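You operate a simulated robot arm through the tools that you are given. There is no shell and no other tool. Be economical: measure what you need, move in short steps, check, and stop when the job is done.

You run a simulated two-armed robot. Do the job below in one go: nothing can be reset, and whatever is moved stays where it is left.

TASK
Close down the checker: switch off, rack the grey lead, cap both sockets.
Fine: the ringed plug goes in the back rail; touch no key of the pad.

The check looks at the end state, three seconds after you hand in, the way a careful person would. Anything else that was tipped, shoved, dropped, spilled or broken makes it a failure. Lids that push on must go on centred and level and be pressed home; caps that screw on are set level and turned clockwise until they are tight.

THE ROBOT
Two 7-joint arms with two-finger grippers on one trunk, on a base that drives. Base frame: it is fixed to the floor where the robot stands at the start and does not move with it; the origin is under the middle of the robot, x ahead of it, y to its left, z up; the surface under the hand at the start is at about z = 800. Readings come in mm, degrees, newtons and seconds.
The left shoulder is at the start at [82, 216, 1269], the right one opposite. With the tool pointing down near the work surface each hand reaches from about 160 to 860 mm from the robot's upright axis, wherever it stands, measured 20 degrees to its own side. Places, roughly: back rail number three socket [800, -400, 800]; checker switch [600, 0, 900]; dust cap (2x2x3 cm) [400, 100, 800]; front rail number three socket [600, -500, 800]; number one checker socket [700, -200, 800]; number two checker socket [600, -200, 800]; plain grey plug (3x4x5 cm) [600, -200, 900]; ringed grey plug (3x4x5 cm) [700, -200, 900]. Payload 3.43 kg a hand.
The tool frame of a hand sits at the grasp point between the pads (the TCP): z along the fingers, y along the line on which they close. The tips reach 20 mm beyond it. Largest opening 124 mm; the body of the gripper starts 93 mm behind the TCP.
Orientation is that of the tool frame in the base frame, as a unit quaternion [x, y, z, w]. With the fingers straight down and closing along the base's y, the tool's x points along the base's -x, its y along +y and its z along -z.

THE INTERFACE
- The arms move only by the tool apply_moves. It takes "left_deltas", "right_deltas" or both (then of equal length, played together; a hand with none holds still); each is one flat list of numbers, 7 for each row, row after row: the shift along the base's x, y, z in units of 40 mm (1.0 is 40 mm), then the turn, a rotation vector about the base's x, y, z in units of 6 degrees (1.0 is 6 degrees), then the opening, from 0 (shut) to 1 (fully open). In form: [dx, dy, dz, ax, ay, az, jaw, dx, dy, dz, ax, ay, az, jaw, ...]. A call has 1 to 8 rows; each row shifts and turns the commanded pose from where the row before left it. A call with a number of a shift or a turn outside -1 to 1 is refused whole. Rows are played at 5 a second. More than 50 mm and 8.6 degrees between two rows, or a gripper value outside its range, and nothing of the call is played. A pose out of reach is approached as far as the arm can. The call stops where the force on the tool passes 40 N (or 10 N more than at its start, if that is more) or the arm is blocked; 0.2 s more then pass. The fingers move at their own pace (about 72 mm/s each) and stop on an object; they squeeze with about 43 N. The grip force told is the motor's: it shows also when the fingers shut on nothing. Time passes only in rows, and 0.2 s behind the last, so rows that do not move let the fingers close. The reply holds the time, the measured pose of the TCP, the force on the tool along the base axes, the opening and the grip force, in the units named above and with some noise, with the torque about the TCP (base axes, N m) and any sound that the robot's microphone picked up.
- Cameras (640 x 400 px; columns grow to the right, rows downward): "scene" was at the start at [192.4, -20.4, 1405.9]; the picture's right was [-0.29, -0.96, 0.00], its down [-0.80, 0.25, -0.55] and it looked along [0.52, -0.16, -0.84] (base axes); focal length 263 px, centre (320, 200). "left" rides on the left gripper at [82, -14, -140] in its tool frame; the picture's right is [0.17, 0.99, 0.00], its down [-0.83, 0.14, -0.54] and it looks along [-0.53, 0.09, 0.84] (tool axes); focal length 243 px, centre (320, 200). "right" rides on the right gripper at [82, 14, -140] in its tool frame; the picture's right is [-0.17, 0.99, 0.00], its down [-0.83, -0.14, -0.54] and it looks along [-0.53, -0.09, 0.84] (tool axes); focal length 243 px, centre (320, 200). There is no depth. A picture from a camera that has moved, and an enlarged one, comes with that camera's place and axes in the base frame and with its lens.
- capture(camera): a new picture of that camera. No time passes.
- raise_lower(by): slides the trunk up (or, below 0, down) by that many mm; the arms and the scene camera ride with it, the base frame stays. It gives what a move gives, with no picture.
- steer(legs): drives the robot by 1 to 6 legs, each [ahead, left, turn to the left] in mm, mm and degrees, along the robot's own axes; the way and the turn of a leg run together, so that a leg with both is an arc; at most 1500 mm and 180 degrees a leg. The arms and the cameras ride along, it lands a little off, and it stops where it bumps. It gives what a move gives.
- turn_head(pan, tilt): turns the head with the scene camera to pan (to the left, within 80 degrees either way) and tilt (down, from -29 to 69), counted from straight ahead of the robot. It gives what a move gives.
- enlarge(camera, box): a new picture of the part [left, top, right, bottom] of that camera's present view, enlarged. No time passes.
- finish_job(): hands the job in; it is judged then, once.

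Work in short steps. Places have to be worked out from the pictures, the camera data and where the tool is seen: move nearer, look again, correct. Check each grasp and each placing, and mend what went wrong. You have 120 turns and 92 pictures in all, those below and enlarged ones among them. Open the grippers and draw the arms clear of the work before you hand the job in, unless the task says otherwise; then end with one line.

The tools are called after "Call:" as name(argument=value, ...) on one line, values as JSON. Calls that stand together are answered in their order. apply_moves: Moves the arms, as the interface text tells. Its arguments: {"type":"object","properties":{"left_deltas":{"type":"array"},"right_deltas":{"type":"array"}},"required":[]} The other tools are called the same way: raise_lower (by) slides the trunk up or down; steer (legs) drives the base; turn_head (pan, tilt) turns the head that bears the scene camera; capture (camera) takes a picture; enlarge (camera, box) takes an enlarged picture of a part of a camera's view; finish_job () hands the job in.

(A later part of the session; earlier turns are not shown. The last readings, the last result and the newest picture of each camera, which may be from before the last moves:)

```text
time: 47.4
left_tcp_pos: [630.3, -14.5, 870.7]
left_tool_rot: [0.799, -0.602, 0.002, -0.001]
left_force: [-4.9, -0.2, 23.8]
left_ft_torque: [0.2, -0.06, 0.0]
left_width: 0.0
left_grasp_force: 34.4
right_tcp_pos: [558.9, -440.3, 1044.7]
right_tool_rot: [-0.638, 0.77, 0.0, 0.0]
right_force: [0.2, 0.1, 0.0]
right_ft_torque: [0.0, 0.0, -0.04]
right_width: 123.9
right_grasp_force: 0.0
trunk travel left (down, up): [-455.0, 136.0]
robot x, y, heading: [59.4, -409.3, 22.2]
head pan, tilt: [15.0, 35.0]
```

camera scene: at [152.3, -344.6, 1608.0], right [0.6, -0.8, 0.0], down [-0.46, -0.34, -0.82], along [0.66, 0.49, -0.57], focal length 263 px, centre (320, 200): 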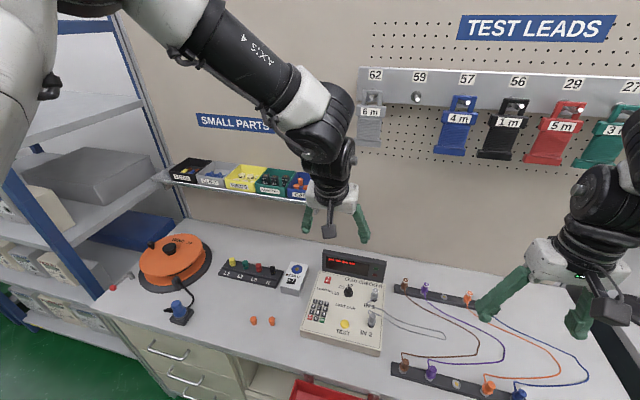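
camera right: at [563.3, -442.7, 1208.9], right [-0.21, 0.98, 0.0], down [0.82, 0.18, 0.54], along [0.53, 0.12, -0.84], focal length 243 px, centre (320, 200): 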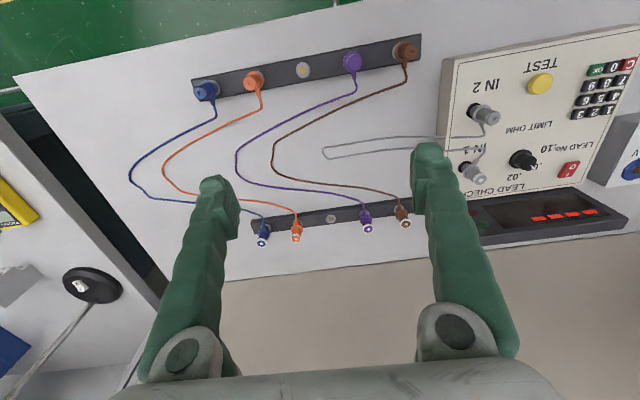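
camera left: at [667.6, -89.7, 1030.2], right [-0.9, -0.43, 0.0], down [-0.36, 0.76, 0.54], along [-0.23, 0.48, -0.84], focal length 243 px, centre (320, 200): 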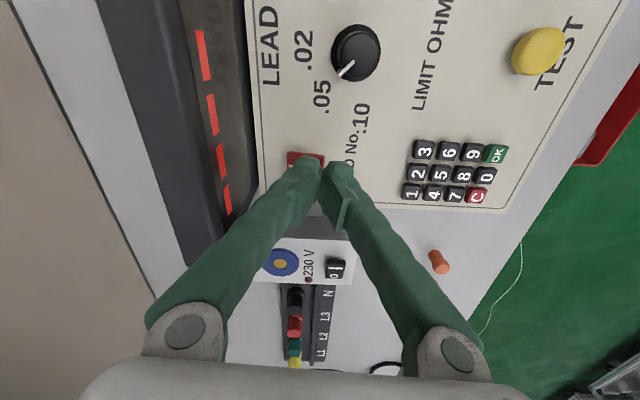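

The contact reads 24 N with no click yet. I'll press a little further.

Call:
apply_moves(left_deltas=[0, 0, -0.06, 0, 0, 0, 0, 0, 0, -0.06, 0, 0, 0, 0, 0, 0, -0.06, 0, 0, 0, 0])

Call:
enlarge(camera="left", box=[180, 0, 380, 220])

```text
time: 47.9
left_tcp_pos: [630.0, -14.0, 871.6]
left_tool_rot: [0.799, -0.601, 0.003, -0.001]
left_force: [-13.7, -4.6, 26.9]
left_ft_torque: [0.16, 0.08, 0.0]
left_width: 0.2
left_grasp_force: 34.2
right_tcp_pos: [557.8, -441.1, 1043.4]
right_tool_rot: [-0.638, 0.77, 0.0, 0.0]
right_force: [0.3, 0.0, 0.6]
right_ft_torque: [-0.02, -0.02, -0.03]
right_width: 123.8
right_grasp_force: 0.1
trunk travel left (down, up): [-455.0, 136.0]
robot x, y, heading: [57.2, -406.9, 21.9]
head pan, tilt: [15.0, 35.0]
stopped in row 2 (left hand): the force on the tool passed its limit at 42 N (the readings are from after the stop); the commanded pose is now the measured one
```

```text
1.82 times, centred on (280, 110) of left
camera zoom: at [666.1, -89.5, 1009.7], right [-0.9, -0.43, 0.0], down [-0.37, 0.76, 0.54], along [-0.23, 0.48, -0.84], focal length 441 px, centre (393, 364)
```

zoom: 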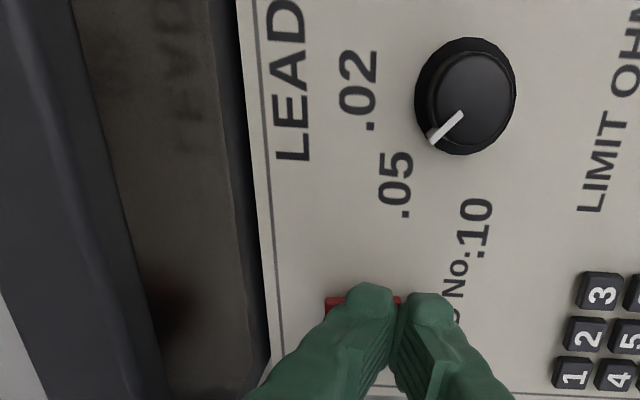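

The display went dark, so the checker is off. I'll lift away, pull back, and lower the trunk to its original height.

Call:
apply_moves(left_deltas=[0, 0, 0.8, 0, 0, 0, 0, 0, 0, 0.9, 0, 0, 0, 0, 0, 0, 0.9, 0, 0, 0, 0, -0.6, -0.24, 0.9, 0, 0, 0, 0, -0.8, -0.32, 0.9, 0, 0, 0, 1, -0.8, -0.32, 0.5, 0, 0, 0, 1, -0.8, -0.32, 0, 0, 0, 0, 1])

Call:
turn_head(pan=0, tilt=50)

Call:
enlarge(camera="scene", box=[220, 130, 420, 270])

```text
time: 49.5
left_tcp_pos: [513.2, -59.7, 1063.6]
left_tool_rot: [0.799, -0.601, 0.003, -0.001]
left_force: [0.3, -0.5, -0.6]
left_ft_torque: [-0.03, 0.01, 0.01]
left_width: 112.5
left_grasp_force: 0.0
right_tcp_pos: [560.5, -441.0, 1042.0]
right_tool_rot: [-0.638, 0.77, -0.001, 0.0]
right_force: [-0.2, -0.3, -0.7]
right_ft_torque: [0.03, -0.03, 0.0]
right_width: 123.7
right_grasp_force: 0.0
trunk travel left (down, up): [-455.0, 136.0]
robot x, y, heading: [53.5, -407.4, 21.9]
head pan, tilt: [15.0, 35.0]
```

```text
time: 50.2
left_tcp_pos: [512.9, -61.4, 1063.3]
left_tool_rot: [0.799, -0.601, 0.003, -0.001]
left_force: [-0.3, 0.5, 0.2]
left_ft_torque: [-0.03, -0.02, 0.0]
left_width: 124.0
left_grasp_force: 0.1
right_tcp_pos: [561.3, -439.8, 1042.7]
right_tool_rot: [-0.638, 0.77, 0.0, -0.001]
right_force: [0.6, -0.6, 0.3]
right_ft_torque: [-0.07, -0.02, 0.03]
right_width: 123.9
right_grasp_force: 0.1
trunk travel left (down, up): [-455.0, 136.0]
robot x, y, heading: [53.7, -409.4, 21.6]
head pan, tilt: [0.0, 50.0]
```

```text
2.86 times, centred on (320, 200) of scene
camera zoom: at [235.3, -335.6, 1447.1], right [0.37, -0.93, 0.0], down [-0.71, -0.29, -0.64], along [0.6, 0.24, -0.77], focal length 752 px, centre (320, 200)
```

zoom: 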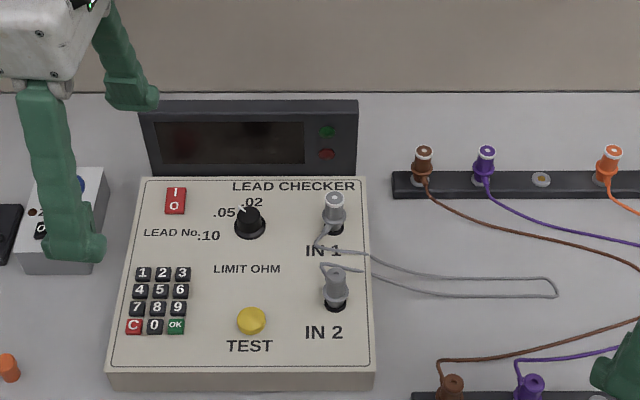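

The switch is off and the display is dark. Next I'll slide right about 320 mm so the left hand can reach both the IN plugs and both number-three rail sockets.

Call:
steer(legs=[[15, -320, 0]])

Call:
capture(camera="scene")

```text
time: 55.2
left_tcp_pos: [648.5, -358.5, 1062.2]
left_tool_rot: [0.8, -0.601, 0.003, -0.001]
left_force: [-0.1, -0.2, -0.3]
left_ft_torque: [0.0, -0.01, 0.01]
left_width: 124.1
left_grasp_force: 0.2
right_tcp_pos: [697.9, -738.1, 1042.6]
right_tool_rot: [-0.641, 0.768, 0.0, -0.001]
right_force: [0.0, 0.2, 0.9]
right_ft_torque: [-0.01, -0.01, 0.01]
right_width: 124.1
right_grasp_force: 0.0
trunk travel left (down, up): [-455.0, 136.0]
robot x, y, heading: [194.1, -707.2, 22.4]
head pan, tilt: [0.0, 50.0]
```

```text
65 pictures are left
camera scene: at [371.6, -633.7, 1447.1], right [0.38, -0.93, 0.0], down [-0.71, -0.29, -0.64], along [0.6, 0.24, -0.77], focal length 263 px, centre (320, 200)
```

scene: 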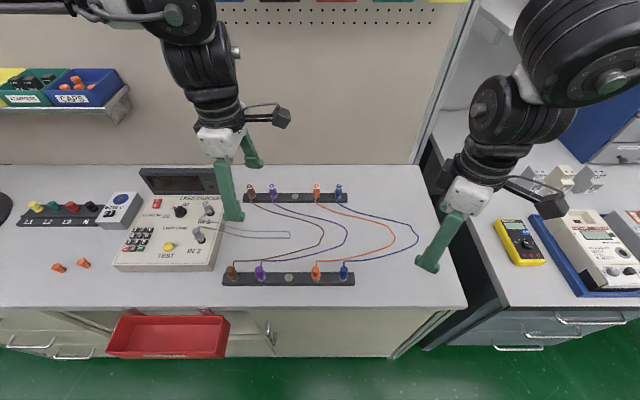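

The layout is well in view. I'll move the left hand above IN1 to look at the ringed plug.

Call:
apply_moves(left_deltas=[0.16, 0.92, -0.3, 0, 0, 0, 1, 0.16, 0.92, -0.3, 0, 0, 0, 1, 0.16, 0.92, -0.3, 0, 0, 0, 1, 0.16, 0.92, -0.3, 0, 0, 0, 1, 0.16, 0.92, -0.3, 0, 0, 0, 1, 0, 0, 0, 0, 0, 0, 1])

Call:
capture(camera="left")

```text
time: 56.6
left_tcp_pos: [680.9, -174.5, 1004.3]
left_tool_rot: [0.799, -0.601, 0.003, -0.001]
left_force: [0.4, 0.1, 1.0]
left_ft_torque: [0.05, -0.01, 0.01]
left_width: 124.0
left_grasp_force: 0.1
right_tcp_pos: [698.3, -738.3, 1043.3]
right_tool_rot: [-0.64, 0.768, 0.0, -0.001]
right_force: [0.3, 0.2, 0.2]
right_ft_torque: [-0.01, -0.04, 0.0]
right_width: 124.1
right_grasp_force: 0.0
trunk travel left (down, up): [-455.0, 136.0]
robot x, y, heading: [197.2, -707.8, 22.2]
head pan, tilt: [0.0, 50.0]
```

```text
64 pictures are left
camera left: at [716.5, -249.9, 1143.3], right [-0.9, -0.43, 0.0], down [-0.37, 0.76, 0.54], along [-0.23, 0.48, -0.84], focal length 243 px, centre (320, 200)
```

left: 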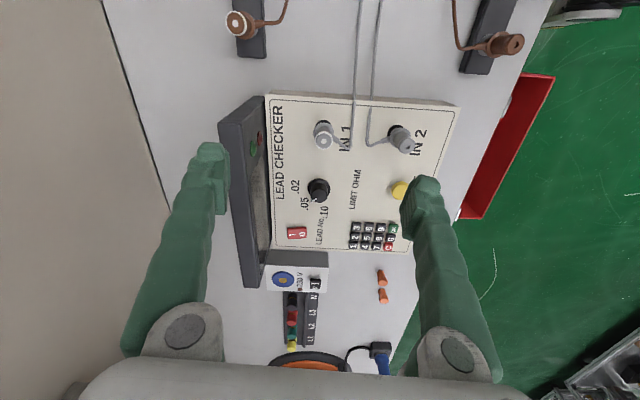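

Call:
enlarge(camera="left", box=[290, 90, 430, 180])

```text
4.44 times, centred on (360, 135) of left
camera zoom: at [716.5, -249.9, 1143.3], right [-0.9, -0.43, 0.0], down [-0.37, 0.76, 0.54], along [-0.23, 0.48, -0.84], focal length 1078 px, centre (142, 489)
```

zoom: 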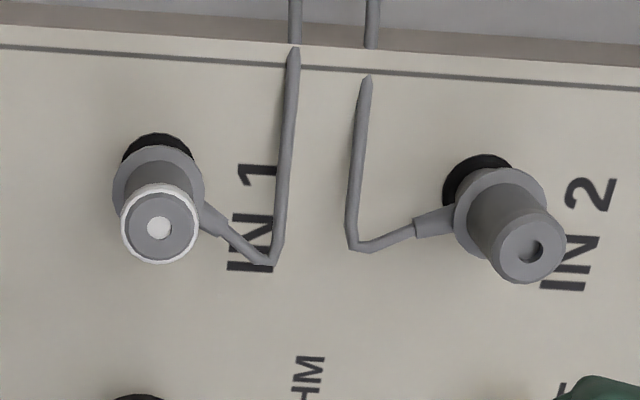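

The plug axis is at (675.7,-173.8), its top at 891, and its flange at about 866. I'll descend with a half-open jaw to TCP z≈890, gripping the part above the flange.

Call:
apply_moves(left_deltas=[-0.13, 0.02, 0, 0, 0, 0, 0.5, 0, 0, 0, 0, 0, 0, 0.5, 0, 0, -0.8, 0, 0, 0, 0.5, 0, 0, -0.8, 0, 0, 0, 0.5, 0, 0, -0.7, 0, 0, 0, 0.5, 0, 0, 0, 0, 0, 0, 0.5])

Call:
capture(camera="left")

```text
time: 58.0
left_tcp_pos: [678.0, -174.1, 909.1]
left_tool_rot: [0.799, -0.601, 0.003, -0.001]
left_force: [-0.2, 0.2, 0.2]
left_ft_torque: [0.05, -0.03, 0.0]
left_width: 62.0
left_grasp_force: 0.0
right_tcp_pos: [698.6, -737.8, 1043.6]
right_tool_rot: [-0.64, 0.769, 0.0, -0.002]
right_force: [0.2, 0.3, -0.7]
right_ft_torque: [-0.01, 0.01, 0.01]
right_width: 123.8
right_grasp_force: 0.1
trunk travel left (down, up): [-455.0, 136.0]
robot x, y, heading: [192.3, -708.6, 22.0]
head pan, tilt: [0.0, 50.0]
```

```text
62 pictures are left
camera left: at [712.3, -249.9, 1047.7], right [-0.9, -0.43, 0.0], down [-0.37, 0.76, 0.54], along [-0.23, 0.48, -0.84], focal length 243 px, centre (320, 200)
```

left: 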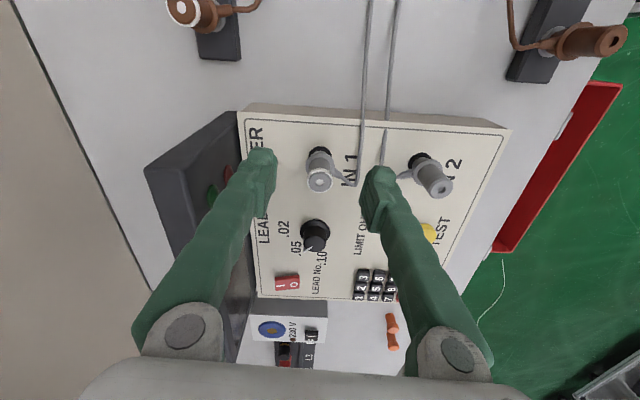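

The plug sits centred between the fingers. I'll go down the last 19 mm and close.

Call:
apply_moves(left_deltas=[-0.04, -0.02, -0.25, 0, 0, 0, 0.5, 0, 0, -0.23, 0, 0, 0, 0.5, 0, 0, 0, 0, 0, 0, 0.1, 0, 0, 0, 0, 0, 0, 0.1, 0, 0, 0, 0, 0, 0, 0, 0, 0, 0, 0, 0, 0, 0])

```text
time: 59.4
left_tcp_pos: [677.7, -174.9, 889.2]
left_tool_rot: [0.799, -0.601, 0.003, -0.001]
left_force: [10.8, 3.8, -1.5]
left_ft_torque: [0.0, -0.11, -0.12]
left_width: 14.2
left_grasp_force: 43.2
right_tcp_pos: [699.7, -737.1, 1042.4]
right_tool_rot: [-0.639, 0.769, 0.0, -0.001]
right_force: [-0.3, 0.6, 0.6]
right_ft_torque: [0.01, 0.02, 0.0]
right_width: 123.9
right_grasp_force: 0.1
trunk travel left (down, up): [-455.0, 136.0]
robot x, y, heading: [194.9, -709.2, 22.1]
head pan, tilt: [0.0, 50.0]
```

The grip is good (14 mm) with a small side load. I'll ease it and pull straight up gently.

Call:
apply_moves(left_deltas=[0.03, 0.012, 0, 0, 0, 0, 0, 0, 0, 0.1, 0, 0, 0, 0, 0, 0, 0.15, 0, 0, 0, 0, 0, 0, 0.2, 0, 0, 0, 0, 0, 0, 0.3, 0, 0, 0, 0, 0, 0, 0.4, 0, 0, 0, 0])

Call:
capture(camera="left")

```text
time: 60.8
left_tcp_pos: [676.4, -175.1, 937.8]
left_tool_rot: [0.8, -0.6, 0.003, 0.0]
left_force: [-0.3, 0.8, -0.3]
left_ft_torque: [-0.02, -0.04, -0.02]
left_width: 13.8
left_grasp_force: 43.2
right_tcp_pos: [698.7, -737.2, 1043.0]
right_tool_rot: [-0.64, 0.769, 0.001, -0.001]
right_force: [0.8, 0.6, -0.2]
right_ft_torque: [0.04, -0.02, 0.02]
right_width: 123.8
right_grasp_force: 0.1
trunk travel left (down, up): [-455.0, 136.0]
robot x, y, heading: [190.3, -706.8, 22.2]
head pan, tilt: [0.0, 50.0]
```

```text
61 pictures are left
camera left: at [710.8, -250.4, 1076.9], right [-0.9, -0.43, 0.0], down [-0.37, 0.76, 0.54], along [-0.23, 0.48, -0.84], focal length 243 px, centre (320, 200)
```

left: 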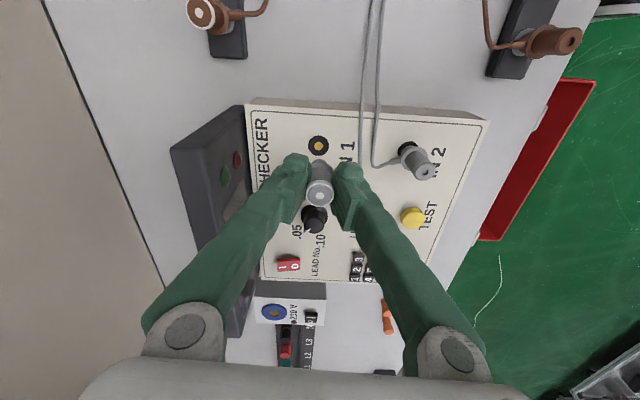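

The ringed plug is out cleanly. I'll carry it right along the gap at a safe height, then back over the back-rail socket three.

Call:
apply_moves(left_deltas=[0.36, -0.9, 0.1, 0, 0, 0, 0, 0.36, -0.9, 0.1, 0, 0, 0, 0, 0.36, -0.9, 0.1, 0, 0, 0, 0, 0.36, -0.9, 0.1, 0, 0, 0, 0, 0.36, -0.9, 0, 0, 0, 0, 0, 0.36, -0.9, 0, 0, 0, 0, 0, 0, 0, 0, 0, 0, 0, 0])

Call:
apply_moves(left_deltas=[0.73, 0.28, 0, 0, 0, 0, 0, 0.73, 0.28, 0, 0, 0, 0, 0, 0.6, 0.23, 0, 0, 0, 0, 0, 0, 0, 0, 0, 0, 0, 0])

Call:
capture(camera="left")

Call:
capture(camera="scene")

```text
time: 62.4
left_tcp_pos: [761.5, -390.9, 953.3]
left_tool_rot: [0.8, -0.6, 0.003, -0.002]
left_force: [-1.0, 0.2, 0.1]
left_ft_torque: [-0.02, 0.02, 0.01]
left_width: 13.6
left_grasp_force: 42.7
right_tcp_pos: [696.8, -737.7, 1043.8]
right_tool_rot: [-0.639, 0.769, 0.001, -0.001]
right_force: [0.0, -0.5, 1.0]
right_ft_torque: [-0.02, -0.03, -0.02]
right_width: 124.1
right_grasp_force: 0.0
trunk travel left (down, up): [-455.0, 136.0]
robot x, y, heading: [195.4, -708.7, 22.5]
head pan, tilt: [0.0, 50.0]
```

```text
time: 63.4
left_tcp_pos: [844.6, -357.8, 953.2]
left_tool_rot: [0.801, -0.599, 0.003, -0.001]
left_force: [-0.1, 0.7, 0.1]
left_ft_torque: [0.03, -0.01, -0.03]
left_width: 15.2
left_grasp_force: 43.4
right_tcp_pos: [697.3, -741.5, 1041.9]
right_tool_rot: [-0.639, 0.769, 0.001, 0.0]
right_force: [0.8, -0.8, 0.3]
right_ft_torque: [0.02, 0.0, -0.01]
right_width: 124.2
right_grasp_force: 0.0
trunk travel left (down, up): [-455.0, 136.0]
robot x, y, heading: [189.4, -710.1, 22.0]
head pan, tilt: [0.0, 50.0]
```

```text
60 pictures are left
camera left: at [881.0, -433.4, 1092.2], right [-0.9, -0.44, 0.0], down [-0.37, 0.76, 0.54], along [-0.23, 0.48, -0.84], focal length 243 px, centre (320, 200)
```

left: 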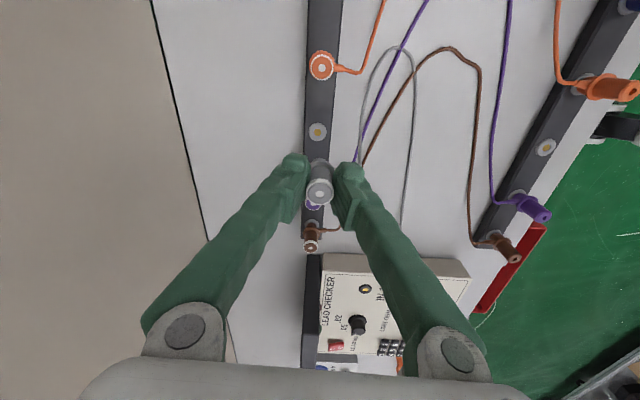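

```text
59 pictures are left
camera scene: at [372.4, -636.8, 1447.1], right [0.38, -0.93, 0.0], down [-0.71, -0.29, -0.64], along [0.6, 0.24, -0.77], focal length 263 px, centre (320, 200)
```

scene: 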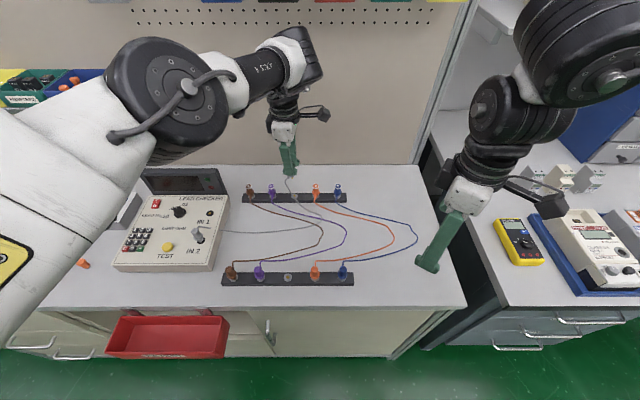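

The socket three shows at about (847,-357), nearly under the plug. I'll zoom in to refine the offset.

Call:
enlarge(camera="left", box=[270, 110, 370, 220])

```text
3.64 times, centred on (320, 165) of left
camera zoom: at [881.0, -433.4, 1092.2], right [-0.9, -0.44, 0.0], down [-0.37, 0.76, 0.54], along [-0.23, 0.48, -0.84], focal length 882 px, centre (320, 327)
```

zoom: 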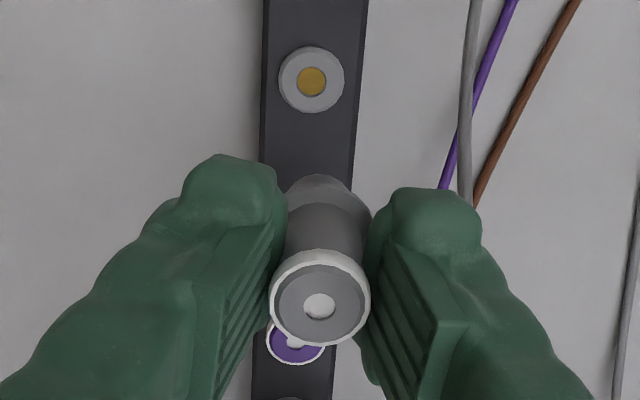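

I'll shift by about (+1.9,+1.0), then lower until the pin is just above the socket and check again.

Call:
apply_moves(left_deltas=[0.05, 0.025, -0.4, 0, 0, 0, 0, 0, 0, -0.5, 0, 0, 0, 0, 0, 0, -0.5, 0, 0, 0, 0, 0, 0, 0, 0, 0, 0, 0])

Call:
enlarge(camera="left", box=[270, 110, 370, 220])

Call:
enlarge(camera="scene", box=[230, 120, 370, 220])

```text
time: 64.4
left_tcp_pos: [840.3, -362.4, 898.1]
left_tool_rot: [0.8, -0.6, 0.003, -0.001]
left_force: [-0.3, 0.8, 0.0]
left_ft_torque: [-0.01, 0.02, 0.01]
left_width: 15.3
left_grasp_force: 43.4
left hand out of reach, approached as far as the arm can: row 2, 3
right_tcp_pos: [698.6, -737.9, 1042.6]
right_tool_rot: [-0.639, 0.769, 0.0, -0.001]
right_force: [-0.3, -0.3, -0.6]
right_ft_torque: [0.02, 0.01, -0.02]
right_width: 123.9
right_grasp_force: 0.0
trunk travel left (down, up): [-455.0, 136.0]
robot x, y, heading: [190.5, -703.9, 22.2]
head pan, tilt: [0.0, 50.0]
```

```text
3.64 times, centred on (320, 165) of left
camera zoom: at [875.4, -437.1, 1037.4], right [-0.9, -0.43, 0.0], down [-0.37, 0.76, 0.54], along [-0.23, 0.48, -0.84], focal length 882 px, centre (320, 327)
```

zoom: 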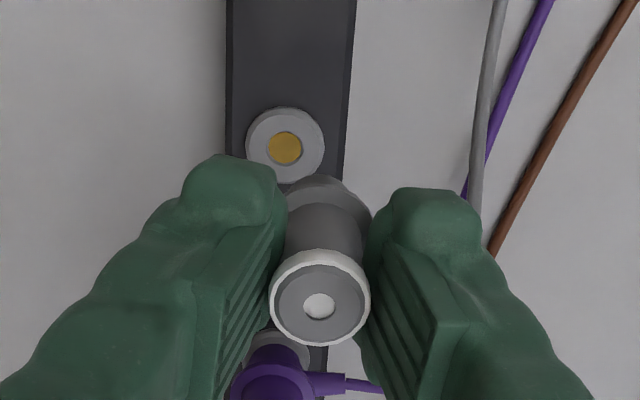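

```text
4.00 times, centred on (300, 170) of scene
camera zoom: at [371.7, -634.1, 1447.1], right [0.38, -0.93, 0.0], down [-0.71, -0.29, -0.64], along [0.6, 0.24, -0.77], focal length 1053 px, centre (400, 320)
```

zoom: 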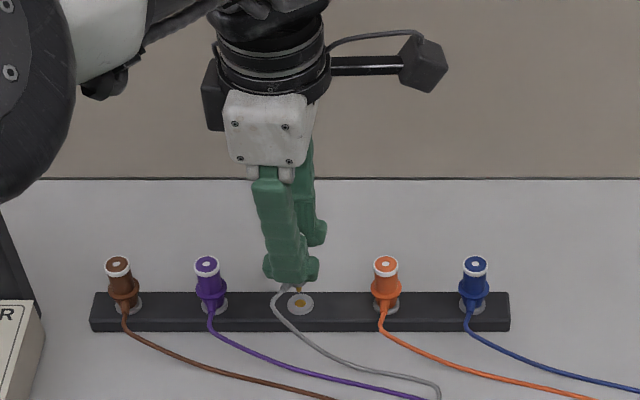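

Reach is at its limit here. I'll lift the hand 100 mm and lower the trunk 80 mm so the arm has slack.

Call:
apply_moves(left_deltas=[0, 0, 0.9, 0, 0, 0, 0, 0, 0, 0.8, 0, 0, 0, 0, 0.08, 0.07, 0.8, 0, 0, 0, 0, 0.08, 0.07, 0, 0, 0, 0, 0, 0, 0, 0, 0, 0, 0, 0])

Call:
raise_lower(by=-80)

Call:
enlarge(camera="left", box=[270, 110, 370, 220])

```text
time: 65.6
left_tcp_pos: [846.8, -346.5, 998.8]
left_tool_rot: [0.804, -0.595, 0.004, -0.001]
left_force: [0.5, 0.5, -0.7]
left_ft_torque: [0.01, 0.0, 0.01]
left_width: 15.2
left_grasp_force: 43.3
right_tcp_pos: [699.1, -738.3, 1042.9]
right_tool_rot: [-0.64, 0.768, 0.0, -0.001]
right_force: [0.1, 0.5, 0.5]
right_ft_torque: [-0.01, 0.02, 0.03]
right_width: 124.1
right_grasp_force: 0.1
trunk travel left (down, up): [-455.0, 136.0]
robot x, y, heading: [191.9, -708.5, 22.3]
head pan, tilt: [0.0, 50.0]
```

```text
time: 66.7
left_tcp_pos: [842.8, -343.2, 909.7]
left_tool_rot: [0.803, -0.595, -0.006, 0.0]
left_force: [-0.6, 0.1, 0.0]
left_ft_torque: [-0.04, -0.01, 0.03]
left_width: 15.3
left_grasp_force: 42.2
right_tcp_pos: [697.9, -738.0, 962.5]
right_tool_rot: [-0.639, 0.769, 0.0, -0.001]
right_force: [0.2, 0.6, -0.3]
right_ft_torque: [0.01, -0.02, 0.05]
right_width: 124.1
right_grasp_force: 0.0
trunk travel left (down, up): [-375.0, 216.0]
robot x, y, heading: [193.8, -706.7, 22.1]
head pan, tilt: [0.0, 50.0]
```

```text
3.64 times, centred on (320, 165) of left
camera zoom: at [880.0, -420.6, 1046.6], right [-0.89, -0.45, 0.0], down [-0.37, 0.75, 0.55], along [-0.25, 0.49, -0.84], focal length 882 px, centre (320, 327)
```

zoom: 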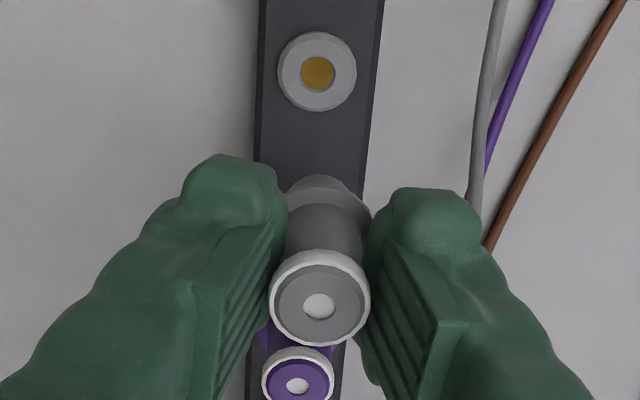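

Shift is needed: I'll move (+3.5,-13.7) to sit over the socket and check.

Call:
apply_moves(left_deltas=[0.05, -0.17, 0, 0, 0, 0, 0, 0.04, -0.17, 0, 0, 0, 0, 0, 0, 0, 0, 0, 0, 0, 0])

Call:
enlarge(camera="left", box=[270, 110, 370, 220])

Call:
enlarge(camera="scene", box=[240, 110, 380, 200])

```text
time: 67.7
left_tcp_pos: [848.1, -338.6, 914.7]
left_tool_rot: [0.813, -0.583, -0.001, -0.002]
left_force: [-1.0, -0.3, -0.2]
left_ft_torque: [0.0, 0.0, 0.04]
left_width: 15.1
left_grasp_force: 42.8
right_tcp_pos: [698.3, -738.1, 963.9]
right_tool_rot: [-0.639, 0.769, 0.0, -0.001]
right_force: [0.2, -0.8, -0.6]
right_ft_torque: [-0.02, -0.03, 0.02]
right_width: 124.2
right_grasp_force: 0.0
trunk travel left (down, up): [-375.0, 216.0]
robot x, y, heading: [193.2, -706.9, 22.2]
head pan, tilt: [0.0, 50.0]
stopped in row 3 (left hand): the arm was blocked; the commanded pose is now the measured one
```

```text
3.64 times, centred on (320, 165) of left
camera zoom: at [886.7, -412.8, 1053.6], right [-0.88, -0.47, 0.0], down [-0.4, 0.74, 0.54], along [-0.25, 0.48, -0.84], focal length 882 px, centre (320, 327)
```

zoom: 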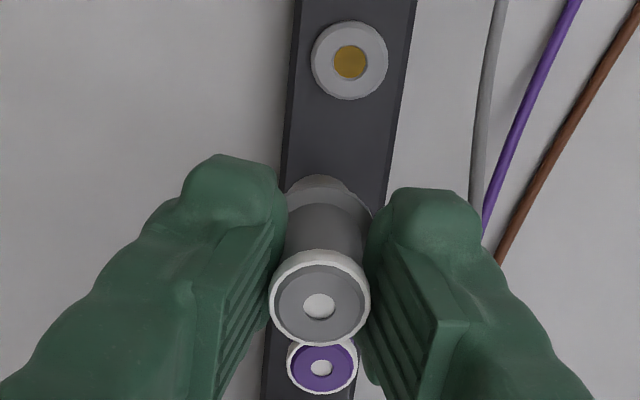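

```text
4.44 times, centred on (310, 155) of scene
camera zoom: at [392.8, -625.1, 1364.2], right [0.38, -0.93, 0.0], down [-0.71, -0.29, -0.64], along [0.6, 0.24, -0.77], focal length 1170 px, centre (364, 400)
```

zoom: 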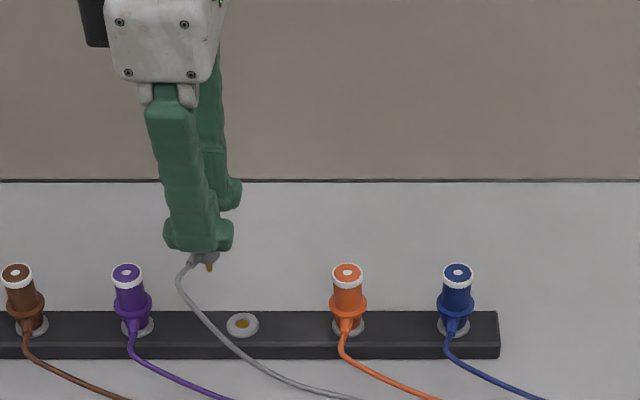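

The arm is blocked by something. I'll look at the whole arm.

Call:
turn_head(pan=20, tilt=20)

Call:
capture(camera="scene")

```text
time: 68.7
left_tcp_pos: [848.3, -339.0, 914.9]
left_tool_rot: [0.813, -0.583, 0.0, -0.002]
left_force: [0.0, -0.3, 0.8]
left_ft_torque: [-0.02, 0.02, 0.0]
left_width: 15.3
left_grasp_force: 43.0
right_tcp_pos: [699.1, -737.8, 963.1]
right_tool_rot: [-0.64, 0.769, 0.0, -0.002]
right_force: [0.0, 0.3, 0.8]
right_ft_torque: [0.03, 0.01, -0.01]
right_width: 124.1
right_grasp_force: 0.1
trunk travel left (down, up): [-375.0, 216.0]
robot x, y, heading: [193.6, -706.2, 22.3]
head pan, tilt: [20.0, 20.0]
```

```text
52 pictures are left
camera scene: at [390.6, -592.0, 1409.7], right [0.67, -0.74, 0.0], down [-0.25, -0.23, -0.94], along [0.7, 0.63, -0.34], focal length 263 px, centre (320, 200)
```

scene: 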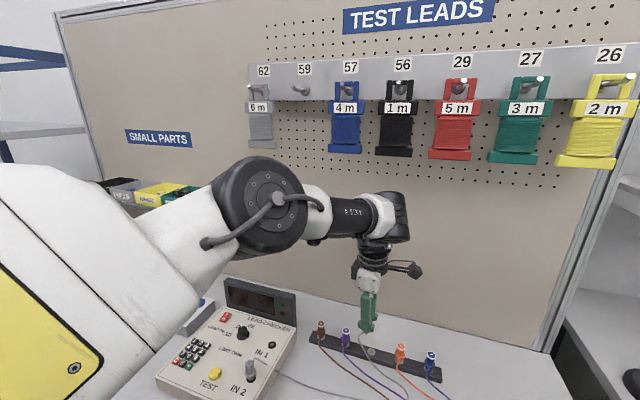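

The hand drifted counter-clockwise again, the same symptom as the earlier wrist limit. I'll turn a further 18° counter-clockwise while moving to the socket.

Call:
apply_moves(left_deltas=[0, 0, 0.2, 0, 0, 1, 0, 0, 0, 0, 0, 0, 1, 0, 0, 0, 0, 0, 0, 1, 0, -0.03, -0.23, -0.1, 0, 0, 0, 0, -0.02, -0.23, -0.1, 0, 0, 0, 0, 0, 0, 0, 0, 0, 0, 0])

```text
time: 70.1
left_tcp_pos: [841.7, -341.0, 909.8]
left_tool_rot: [0.898, -0.439, -0.007, -0.004]
left_force: [-0.5, -0.4, -0.7]
left_ft_torque: [-0.02, 0.01, 0.0]
left_width: 15.2
left_grasp_force: 43.0
right_tcp_pos: [699.0, -737.8, 963.3]
right_tool_rot: [-0.64, 0.769, 0.001, -0.001]
right_force: [0.8, -0.3, -0.1]
right_ft_torque: [0.0, -0.01, 0.0]
right_width: 123.9
right_grasp_force: 0.0
trunk travel left (down, up): [-375.0, 216.0]
robot x, y, heading: [194.7, -705.9, 22.2]
head pan, tilt: [20.0, 20.0]
```

There is no block now but a steady offset remains. I'll command further toward -y and see if it follows.

Call:
apply_moves(left_deltas=[0.05, -0.2, 0, 0, 0, 0, 0, 0.05, -0.2, 0, 0, 0, 0, 0, 0, 0, 0, 0, 0, 0, 0, 0, 0, 0, 0, 0, 0, 0])

```text
time: 71.3
left_tcp_pos: [848.0, -337.8, 916.2]
left_tool_rot: [0.905, -0.425, 0.0, 0.0]
left_force: [0.3, -0.3, -1.2]
left_ft_torque: [0.0, 0.0, 0.01]
left_width: 15.3
left_grasp_force: 42.7
right_tcp_pos: [698.9, -738.3, 962.6]
right_tool_rot: [-0.639, 0.769, 0.0, -0.001]
right_force: [-0.9, 0.4, -0.1]
right_ft_torque: [0.0, -0.01, 0.04]
right_width: 123.9
right_grasp_force: 0.1
trunk travel left (down, up): [-375.0, 216.0]
robot x, y, heading: [196.0, -705.7, 22.1]
head pan, tilt: [20.0, 20.0]
stopped in row 4 (left hand): the arm was blocked; the commanded pose is now the measured one
```

Something upstream is at a limit, probably because I over-stretched the arm earlier. I'll pull the hand back toward the robot, then drive the base 70 mm closer so the arm is less stretched.

Call:
apply_moves(left_deltas=[0, 0, 0.9, 0, 0, -1, 0, -0.7, -0.28, 0.5, 0, 0, -1, 0, -0.8, -0.32, 0, 0, 0, -1, 0, -0.8, -0.32, 0, 0, 0, -0.6, 0, -0.8, -0.32, 0, 0, 0, 0, 0, 0, 0, 0, 0, 0, 0, 0])

```text
time: 72.7
left_tcp_pos: [725.0, -393.6, 973.5]
left_tool_rot: [0.808, -0.59, 0.002, -0.001]
left_force: [0.0, -0.4, -0.7]
left_ft_torque: [0.0, 0.01, 0.0]
left_width: 15.4
left_grasp_force: 43.1
right_tcp_pos: [699.5, -737.6, 961.1]
right_tool_rot: [-0.64, 0.768, 0.0, -0.001]
right_force: [0.4, -1.0, -0.9]
right_ft_torque: [0.03, 0.0, -0.01]
right_width: 124.1
right_grasp_force: 0.0
trunk travel left (down, up): [-375.0, 216.0]
robot x, y, heading: [196.4, -706.4, 22.0]
head pan, tilt: [20.0, 20.0]
```

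It's free again and tracking. I'll drive 80 mm closer.

Call:
steer(legs=[[80, 0, 0]])

Call:
turn_head(pan=0, tilt=45)

Call:
capture(camera="scene")

```text
time: 73.8
left_tcp_pos: [797.0, -362.7, 974.8]
left_tool_rot: [0.808, -0.589, 0.001, -0.001]
left_force: [0.4, -1.3, -0.2]
left_ft_torque: [-0.04, -0.02, -0.01]
left_width: 15.3
left_grasp_force: 42.5
right_tcp_pos: [771.2, -709.3, 963.4]
right_tool_rot: [-0.639, 0.769, -0.001, -0.001]
right_force: [0.1, -0.5, -0.2]
right_ft_torque: [-0.02, -0.02, -0.02]
right_width: 123.6
right_grasp_force: 0.0
trunk travel left (down, up): [-375.0, 216.0]
robot x, y, heading: [264.1, -679.8, 22.1]
head pan, tilt: [20.0, 20.0]
```

```text
time: 74.7
left_tcp_pos: [796.7, -362.9, 974.2]
left_tool_rot: [0.807, -0.59, 0.002, -0.001]
left_force: [0.3, -0.4, -1.0]
left_ft_torque: [0.0, 0.01, 0.01]
left_width: 15.3
left_grasp_force: 43.3
right_tcp_pos: [771.5, -709.4, 963.5]
right_tool_rot: [-0.639, 0.769, 0.0, -0.002]
right_force: [0.6, -0.5, -0.5]
right_ft_torque: [0.0, 0.0, -0.05]
right_width: 123.9
right_grasp_force: 0.1
trunk travel left (down, up): [-375.0, 216.0]
robot x, y, heading: [266.2, -678.1, 22.0]
head pan, tilt: [0.0, 45.0]
```

```text
51 pictures are left
camera scene: at [469.9, -594.2, 1371.2], right [0.38, -0.93, 0.0], down [-0.65, -0.27, -0.71], along [0.66, 0.27, -0.71], focal length 263 px, centre (320, 200)
```

scene: 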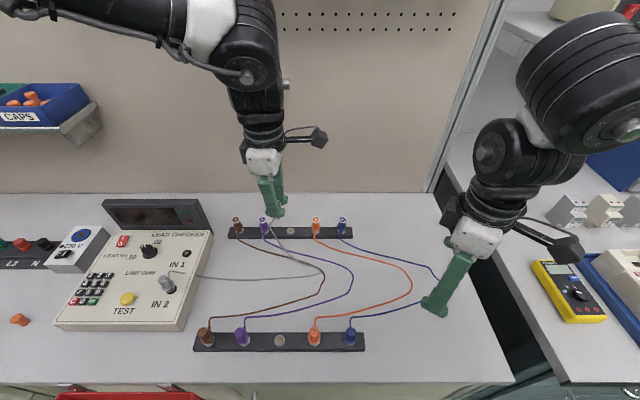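

Next I'll move the plug over the socket at the same height.

Call:
apply_moves(left_deltas=[0.42, 0.05, 0, 0, 0, 0, 0, 0.41, 0.05, 0, 0, 0, 0, 0, 0.41, 0.05, 0, 0, 0, 0, 0, 0, 0, 0, 0, 0, 0, 0])

```text
time: 75.7
left_tcp_pos: [845.2, -356.7, 973.1]
left_tool_rot: [0.808, -0.59, 0.002, -0.001]
left_force: [-0.5, 0.7, -0.4]
left_ft_torque: [-0.01, -0.03, 0.01]
left_width: 15.3
left_grasp_force: 43.8
right_tcp_pos: [771.2, -709.3, 962.6]
right_tool_rot: [-0.639, 0.769, 0.0, -0.002]
right_force: [0.8, 0.2, 0.1]
right_ft_torque: [-0.01, 0.0, 0.01]
right_width: 123.8
right_grasp_force: 0.1
trunk travel left (down, up): [-375.0, 216.0]
robot x, y, heading: [267.3, -677.5, 22.0]
head pan, tilt: [0.0, 45.0]
```

Tracking well. I'll lower to z≈905 and check the alignment.

Call:
apply_moves(left_deltas=[0.02, 0, -0.6, 0, 0, 0, 0, 0, 0, -0.6, 0, 0, 0, 0, 0, 0, -0.5, 0, 0, 0, 0, 0, 0, 0, 0, 0, 0, 0])

Call:
enlarge(camera="left", box=[270, 110, 370, 220])

Call:
enlarge(camera="scene", box=[220, 160, 360, 250])

```text
time: 76.7
left_tcp_pos: [847.7, -358.3, 906.9]
left_tool_rot: [0.808, -0.589, 0.002, -0.001]
left_force: [0.2, -0.2, -0.9]
left_ft_torque: [0.03, -0.02, 0.01]
left_width: 15.2
left_grasp_force: 43.3
right_tcp_pos: [772.6, -708.3, 962.9]
right_tool_rot: [-0.639, 0.769, 0.0, -0.001]
right_force: [0.7, -0.2, 0.5]
right_ft_torque: [0.01, 0.0, 0.04]
right_width: 123.9
right_grasp_force: 0.1
trunk travel left (down, up): [-375.0, 216.0]
robot x, y, heading: [267.4, -678.0, 22.1]
head pan, tilt: [0.0, 45.0]
```

```text
3.64 times, centred on (320, 165) of left
camera zoom: at [884.4, -431.9, 1046.3], right [-0.89, -0.46, 0.0], down [-0.39, 0.75, 0.54], along [-0.24, 0.48, -0.84], focal length 882 px, centre (320, 327)
```

zoom: 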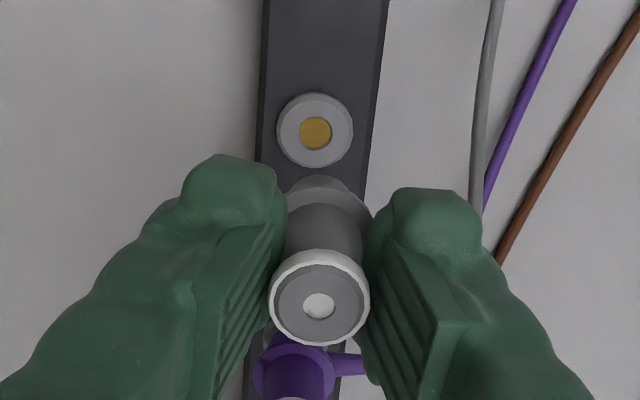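

```text
4.44 times, centred on (290, 205) of scene
camera zoom: at [470.1, -594.3, 1371.1], right [0.38, -0.93, 0.0], down [-0.66, -0.27, -0.71], along [0.66, 0.27, -0.71], focal length 1170 px, centre (453, 178)
```

zoom: 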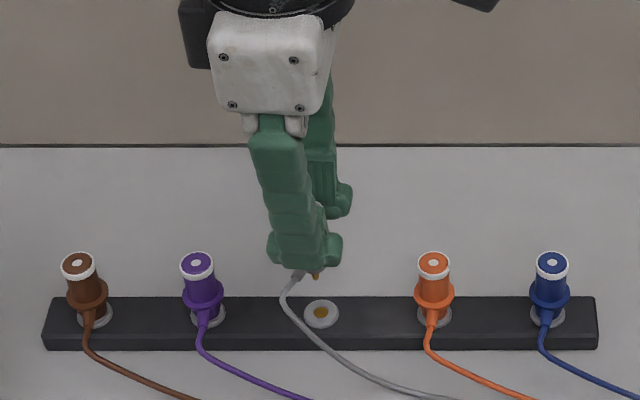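

The pin and socket agree within about 1 mm. I'll lower slowly with a tiny correction and watch the forces.

Call:
apply_moves(left_deltas=[-0.012, 0.01, -0.25, 0, 0, 0, 0, 0, 0, -0.2, 0, 0, 0, 0, 0, 0, -0.1, 0, 0, 0, 0, 0, 0, -0.1, 0, 0, 0, 0])

Call:
enlarge(camera="scene", box=[220, 160, 360, 250])

Call:
enlarge(camera="left", box=[270, 110, 370, 220])

```text
time: 77.7
left_tcp_pos: [848.0, -356.3, 880.0]
left_tool_rot: [0.807, -0.59, 0.001, -0.001]
left_force: [0.0, 0.0, -0.2]
left_ft_torque: [0.02, 0.01, -0.02]
left_width: 15.2
left_grasp_force: 43.6
right_tcp_pos: [772.3, -707.7, 962.5]
right_tool_rot: [-0.638, 0.77, 0.001, -0.002]
right_force: [-0.7, -0.1, 0.2]
right_ft_torque: [-0.02, 0.01, -0.03]
right_width: 124.1
right_grasp_force: 0.0
trunk travel left (down, up): [-375.0, 216.0]
robot x, y, heading: [267.4, -676.2, 21.9]
head pan, tilt: [0.0, 45.0]
```

```text
4.44 times, centred on (290, 205) of scene
camera zoom: at [470.4, -594.0, 1371.1], right [0.38, -0.93, 0.0], down [-0.66, -0.27, -0.71], along [0.66, 0.27, -0.71], focal length 1170 px, centre (453, 178)
```

zoom: 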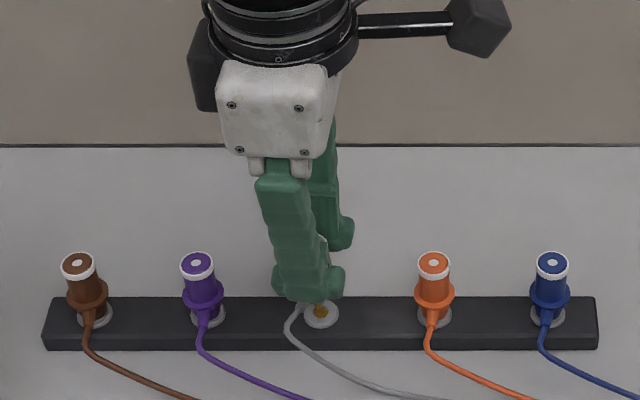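

```text
3.64 times, centred on (320, 165) of left
camera zoom: at [884.7, -431.2, 1018.5], right [-0.89, -0.46, 0.0], down [-0.39, 0.75, 0.54], along [-0.24, 0.48, -0.84], focal length 882 px, centre (320, 327)
```

zoom: 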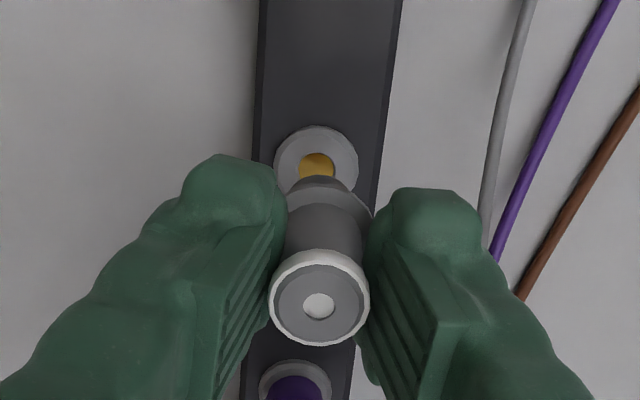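

It's well aligned. I'll push down in small steps.

Call:
apply_moves(left_deltas=[0, 0, -0.1, 0, 0, 0, 0, 0, 0, -0.1, 0, 0, 0, 0, 0, 0, -0.1, 0, 0, 0, 0, 0, 0, -0.08, 0, 0, 0, 0])

```text
time: 78.7
left_tcp_pos: [846.7, -356.7, 864.2]
left_tool_rot: [0.807, -0.59, 0.003, -0.001]
left_force: [1.4, -0.6, 3.6]
left_ft_torque: [-0.04, -0.05, 0.0]
left_width: 15.1
left_grasp_force: 42.8
right_tcp_pos: [770.9, -707.3, 963.7]
right_tool_rot: [-0.638, 0.77, 0.0, -0.002]
right_force: [-0.1, -0.1, 0.0]
right_ft_torque: [0.02, -0.01, 0.01]
right_width: 124.1
right_grasp_force: 0.1
trunk travel left (down, up): [-375.0, 216.0]
robot x, y, heading: [265.5, -678.6, 22.2]
head pan, tilt: [0.0, 45.0]
```

The pin is sliding in with low force. I'll push until it is home.

Call:
apply_moves(left_deltas=[0, 0, -0.06, 0, 0, 0, 0, 0, 0, -0.06, 0, 0, 0, 0, 0, 0, -0.06, 0, 0, 0, 0, 0, 0, -0.06, 0, 0, 0, 0, 0, 0, -0.06, 0, 0, 0, 0])

Call:
enlarge(camera="scene", box=[220, 160, 360, 250])

```text
time: 79.6
left_tcp_pos: [847.8, -356.8, 862.2]
left_tool_rot: [0.808, -0.589, 0.005, -0.003]
left_force: [-10.0, -3.8, 18.4]
left_ft_torque: [0.24, 0.25, 0.01]
left_width: 15.2
left_grasp_force: 42.6
right_tcp_pos: [770.0, -709.0, 963.8]
right_tool_rot: [-0.639, 0.769, 0.0, 0.0]
right_force: [0.2, -0.4, -0.9]
right_ft_torque: [-0.02, 0.0, 0.01]
right_width: 124.1
right_grasp_force: 0.1
trunk travel left (down, up): [-375.0, 216.0]
robot x, y, heading: [267.1, -676.2, 22.1]
head pan, tilt: [0.0, 45.0]
stopped in row 4 (left hand): the force on the tool passed its limit at 42 N (the readings are from after the stop); the commanded pose is now the measured one
```

```text
4.44 times, centred on (290, 205) of scene
camera zoom: at [467.9, -594.8, 1371.4], right [0.38, -0.93, 0.0], down [-0.65, -0.27, -0.71], along [0.66, 0.27, -0.71], focal length 1170 px, centre (453, 178)
```

zoom: 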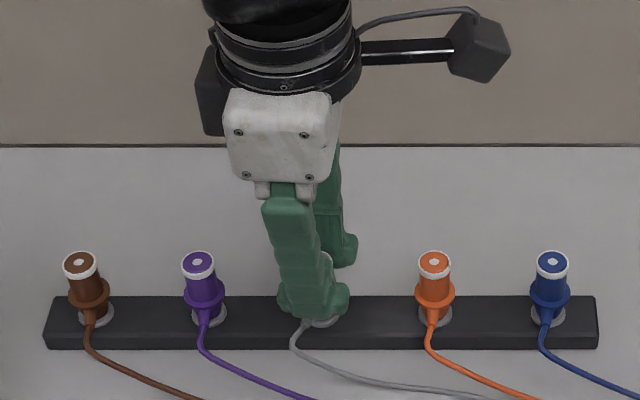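

It stopped at 42 N at the expected seated height (862). I'll open and lift straight up.

Call:
apply_moves(left_deltas=[0, 0, 0, 0, 0, 0, 0.45, 0, 0, 0, 0, 0, 0, 0.45, 0, 0, 0, 0, 0, 0, 0.45, 0, 0, 0.7, 0, 0, 0, 0.45, 0, 0, 0.9, 0, 0, 0, 0.45, 0, 0, 0.9, 0, 0, 0, 0.45])

Call:
enlarge(camera="scene", box=[220, 160, 360, 250])

```text
time: 81.0
left_tcp_pos: [852.3, -358.0, 961.1]
left_tool_rot: [0.808, -0.589, 0.005, -0.003]
left_force: [-0.5, -0.1, -0.7]
left_ft_torque: [0.0, 0.01, 0.01]
left_width: 55.8
left_grasp_force: 0.0
right_tcp_pos: [771.0, -710.0, 963.0]
right_tool_rot: [-0.639, 0.769, 0.0, -0.001]
right_force: [0.7, -0.2, 1.0]
right_ft_torque: [0.04, 0.0, -0.02]
right_width: 124.2
right_grasp_force: 0.0
trunk travel left (down, up): [-375.0, 216.0]
robot x, y, heading: [265.3, -678.4, 22.2]
head pan, tilt: [0.0, 45.0]
```

```text
4.44 times, centred on (290, 205) of scene
camera zoom: at [469.8, -594.6, 1371.2], right [0.38, -0.93, 0.0], down [-0.66, -0.27, -0.71], along [0.66, 0.27, -0.71], focal length 1170 px, centre (453, 178)
```

zoom: 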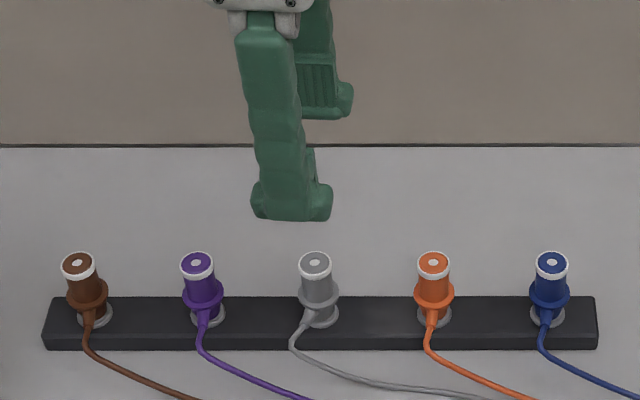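

The ringed plug is seated like its neighbours. Next I'll go to the plain plug at IN2, near (592,-208).

Call:
apply_moves(left_deltas=[-0.81, 0.47, 0.1, 0, 0, 0, 0.5, -0.81, 0.47, 0.1, 0, 0, 0, 0.5, -0.81, 0.47, 0, 0, 0, 0, 0.5, -0.81, 0.47, 0, 0, 0, 0, 0.5, -0.81, 0.47, 0, 0, 0, 0, 0.5, -0.81, 0.47, 0, 0, 0, 0, 0.5, -0.81, 0.47, 0, 0, 0, 0, 0.5, -0.81, 0.47, 0, 0, 0, 0, 0.5])

Call:
capture(camera="left")

```text
time: 82.8
left_tcp_pos: [588.7, -205.8, 969.5]
left_tool_rot: [0.808, -0.589, 0.006, -0.004]
left_force: [-0.3, 0.6, 0.1]
left_ft_torque: [-0.01, 0.0, 0.03]
left_width: 62.1
left_grasp_force: 0.1
right_tcp_pos: [769.8, -708.2, 963.5]
right_tool_rot: [-0.639, 0.769, -0.001, 0.0]
right_force: [-0.4, 0.4, 0.2]
right_ft_torque: [-0.01, 0.0, 0.01]
right_width: 123.8
right_grasp_force: 0.1
trunk travel left (down, up): [-375.0, 216.0]
robot x, y, heading: [266.5, -679.1, 21.9]
head pan, tilt: [0.0, 45.0]
```

```text
44 pictures are left
camera left: at [625.2, -279.1, 1109.5], right [-0.89, -0.46, -0.01], down [-0.39, 0.75, 0.53], along [-0.24, 0.48, -0.85], focal length 243 px, centre (320, 200)
```

left: 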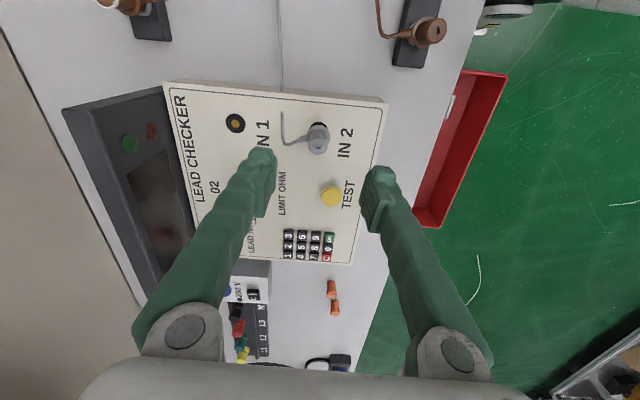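

The plain plug is at about (592.4,-207.5). I'll level the small tilt and descend to check.

Call:
apply_moves(left_deltas=[0.09, -0.04, -0.5, 0, 0.14, 0, 0.5, 0, 0, -0.6, 0, 0, 0, 0.5, 0, 0, -0.5, 0, 0, 0, 0.5, 0, 0, 0, 0, 0, 0, 0.5])

Call:
enlarge(camera="left", box=[240, 110, 400, 220])

```text
time: 83.8
left_tcp_pos: [595.4, -206.5, 905.0]
left_tool_rot: [0.808, -0.589, 0.0, 0.002]
left_force: [0.2, 0.0, -0.5]
left_ft_torque: [0.0, 0.01, 0.03]
left_width: 62.2
left_grasp_force: 0.1
right_tcp_pos: [772.6, -708.5, 963.5]
right_tool_rot: [-0.639, 0.769, 0.0, -0.001]
right_force: [-0.1, -0.6, 0.0]
right_ft_torque: [0.02, 0.01, 0.03]
right_width: 123.9
right_grasp_force: 0.0
trunk travel left (down, up): [-375.0, 216.0]
robot x, y, heading: [267.0, -678.8, 22.4]
head pan, tilt: [0.0, 45.0]
```

```text
3.64 times, centred on (320, 165) of left
camera zoom: at [633.5, -280.9, 1043.5], right [-0.89, -0.46, 0.0], down [-0.39, 0.75, 0.54], along [-0.25, 0.48, -0.84], focal length 882 px, centre (320, 327)
```

zoom: 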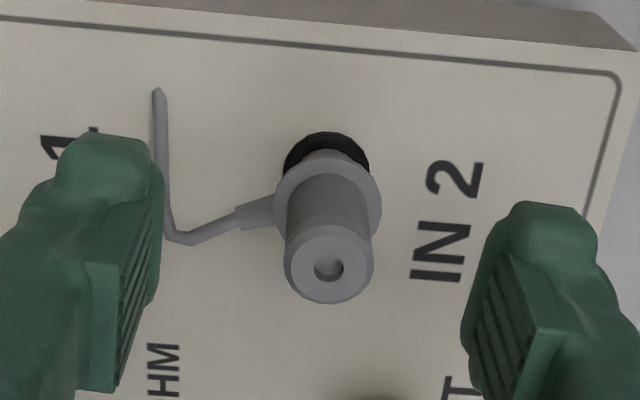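

Slight shift (-2.4,-0.5), then down to 889 and grip.

Call:
apply_moves(left_deltas=[-0.06, -0.01, -0.2, 0, 0, 0, 0.5, 0, 0, -0.2, 0, 0, 0, 0.5, 0, 0, 0, 0, 0, 0, 0.1, 0, 0, 0, 0, 0, 0, 0.1, 0, 0, 0, 0, 0, 0, 0, 0, 0, 0, 0, 0, 0, 0])

```text
time: 85.2
left_tcp_pos: [592.7, -207.4, 888.7]
left_tool_rot: [0.808, -0.589, -0.001, 0.002]
left_force: [5.3, 1.1, -3.0]
left_ft_torque: [-0.01, -0.06, 0.08]
left_width: 14.0
left_grasp_force: 43.3
right_tcp_pos: [771.4, -708.5, 963.0]
right_tool_rot: [-0.639, 0.769, -0.001, -0.001]
right_force: [0.6, 0.3, 0.0]
right_ft_torque: [0.01, 0.01, -0.02]
right_width: 124.2
right_grasp_force: 0.0
trunk travel left (down, up): [-375.0, 216.0]
robot x, y, heading: [265.2, -678.0, 22.0]
head pan, tilt: [0.0, 45.0]
```

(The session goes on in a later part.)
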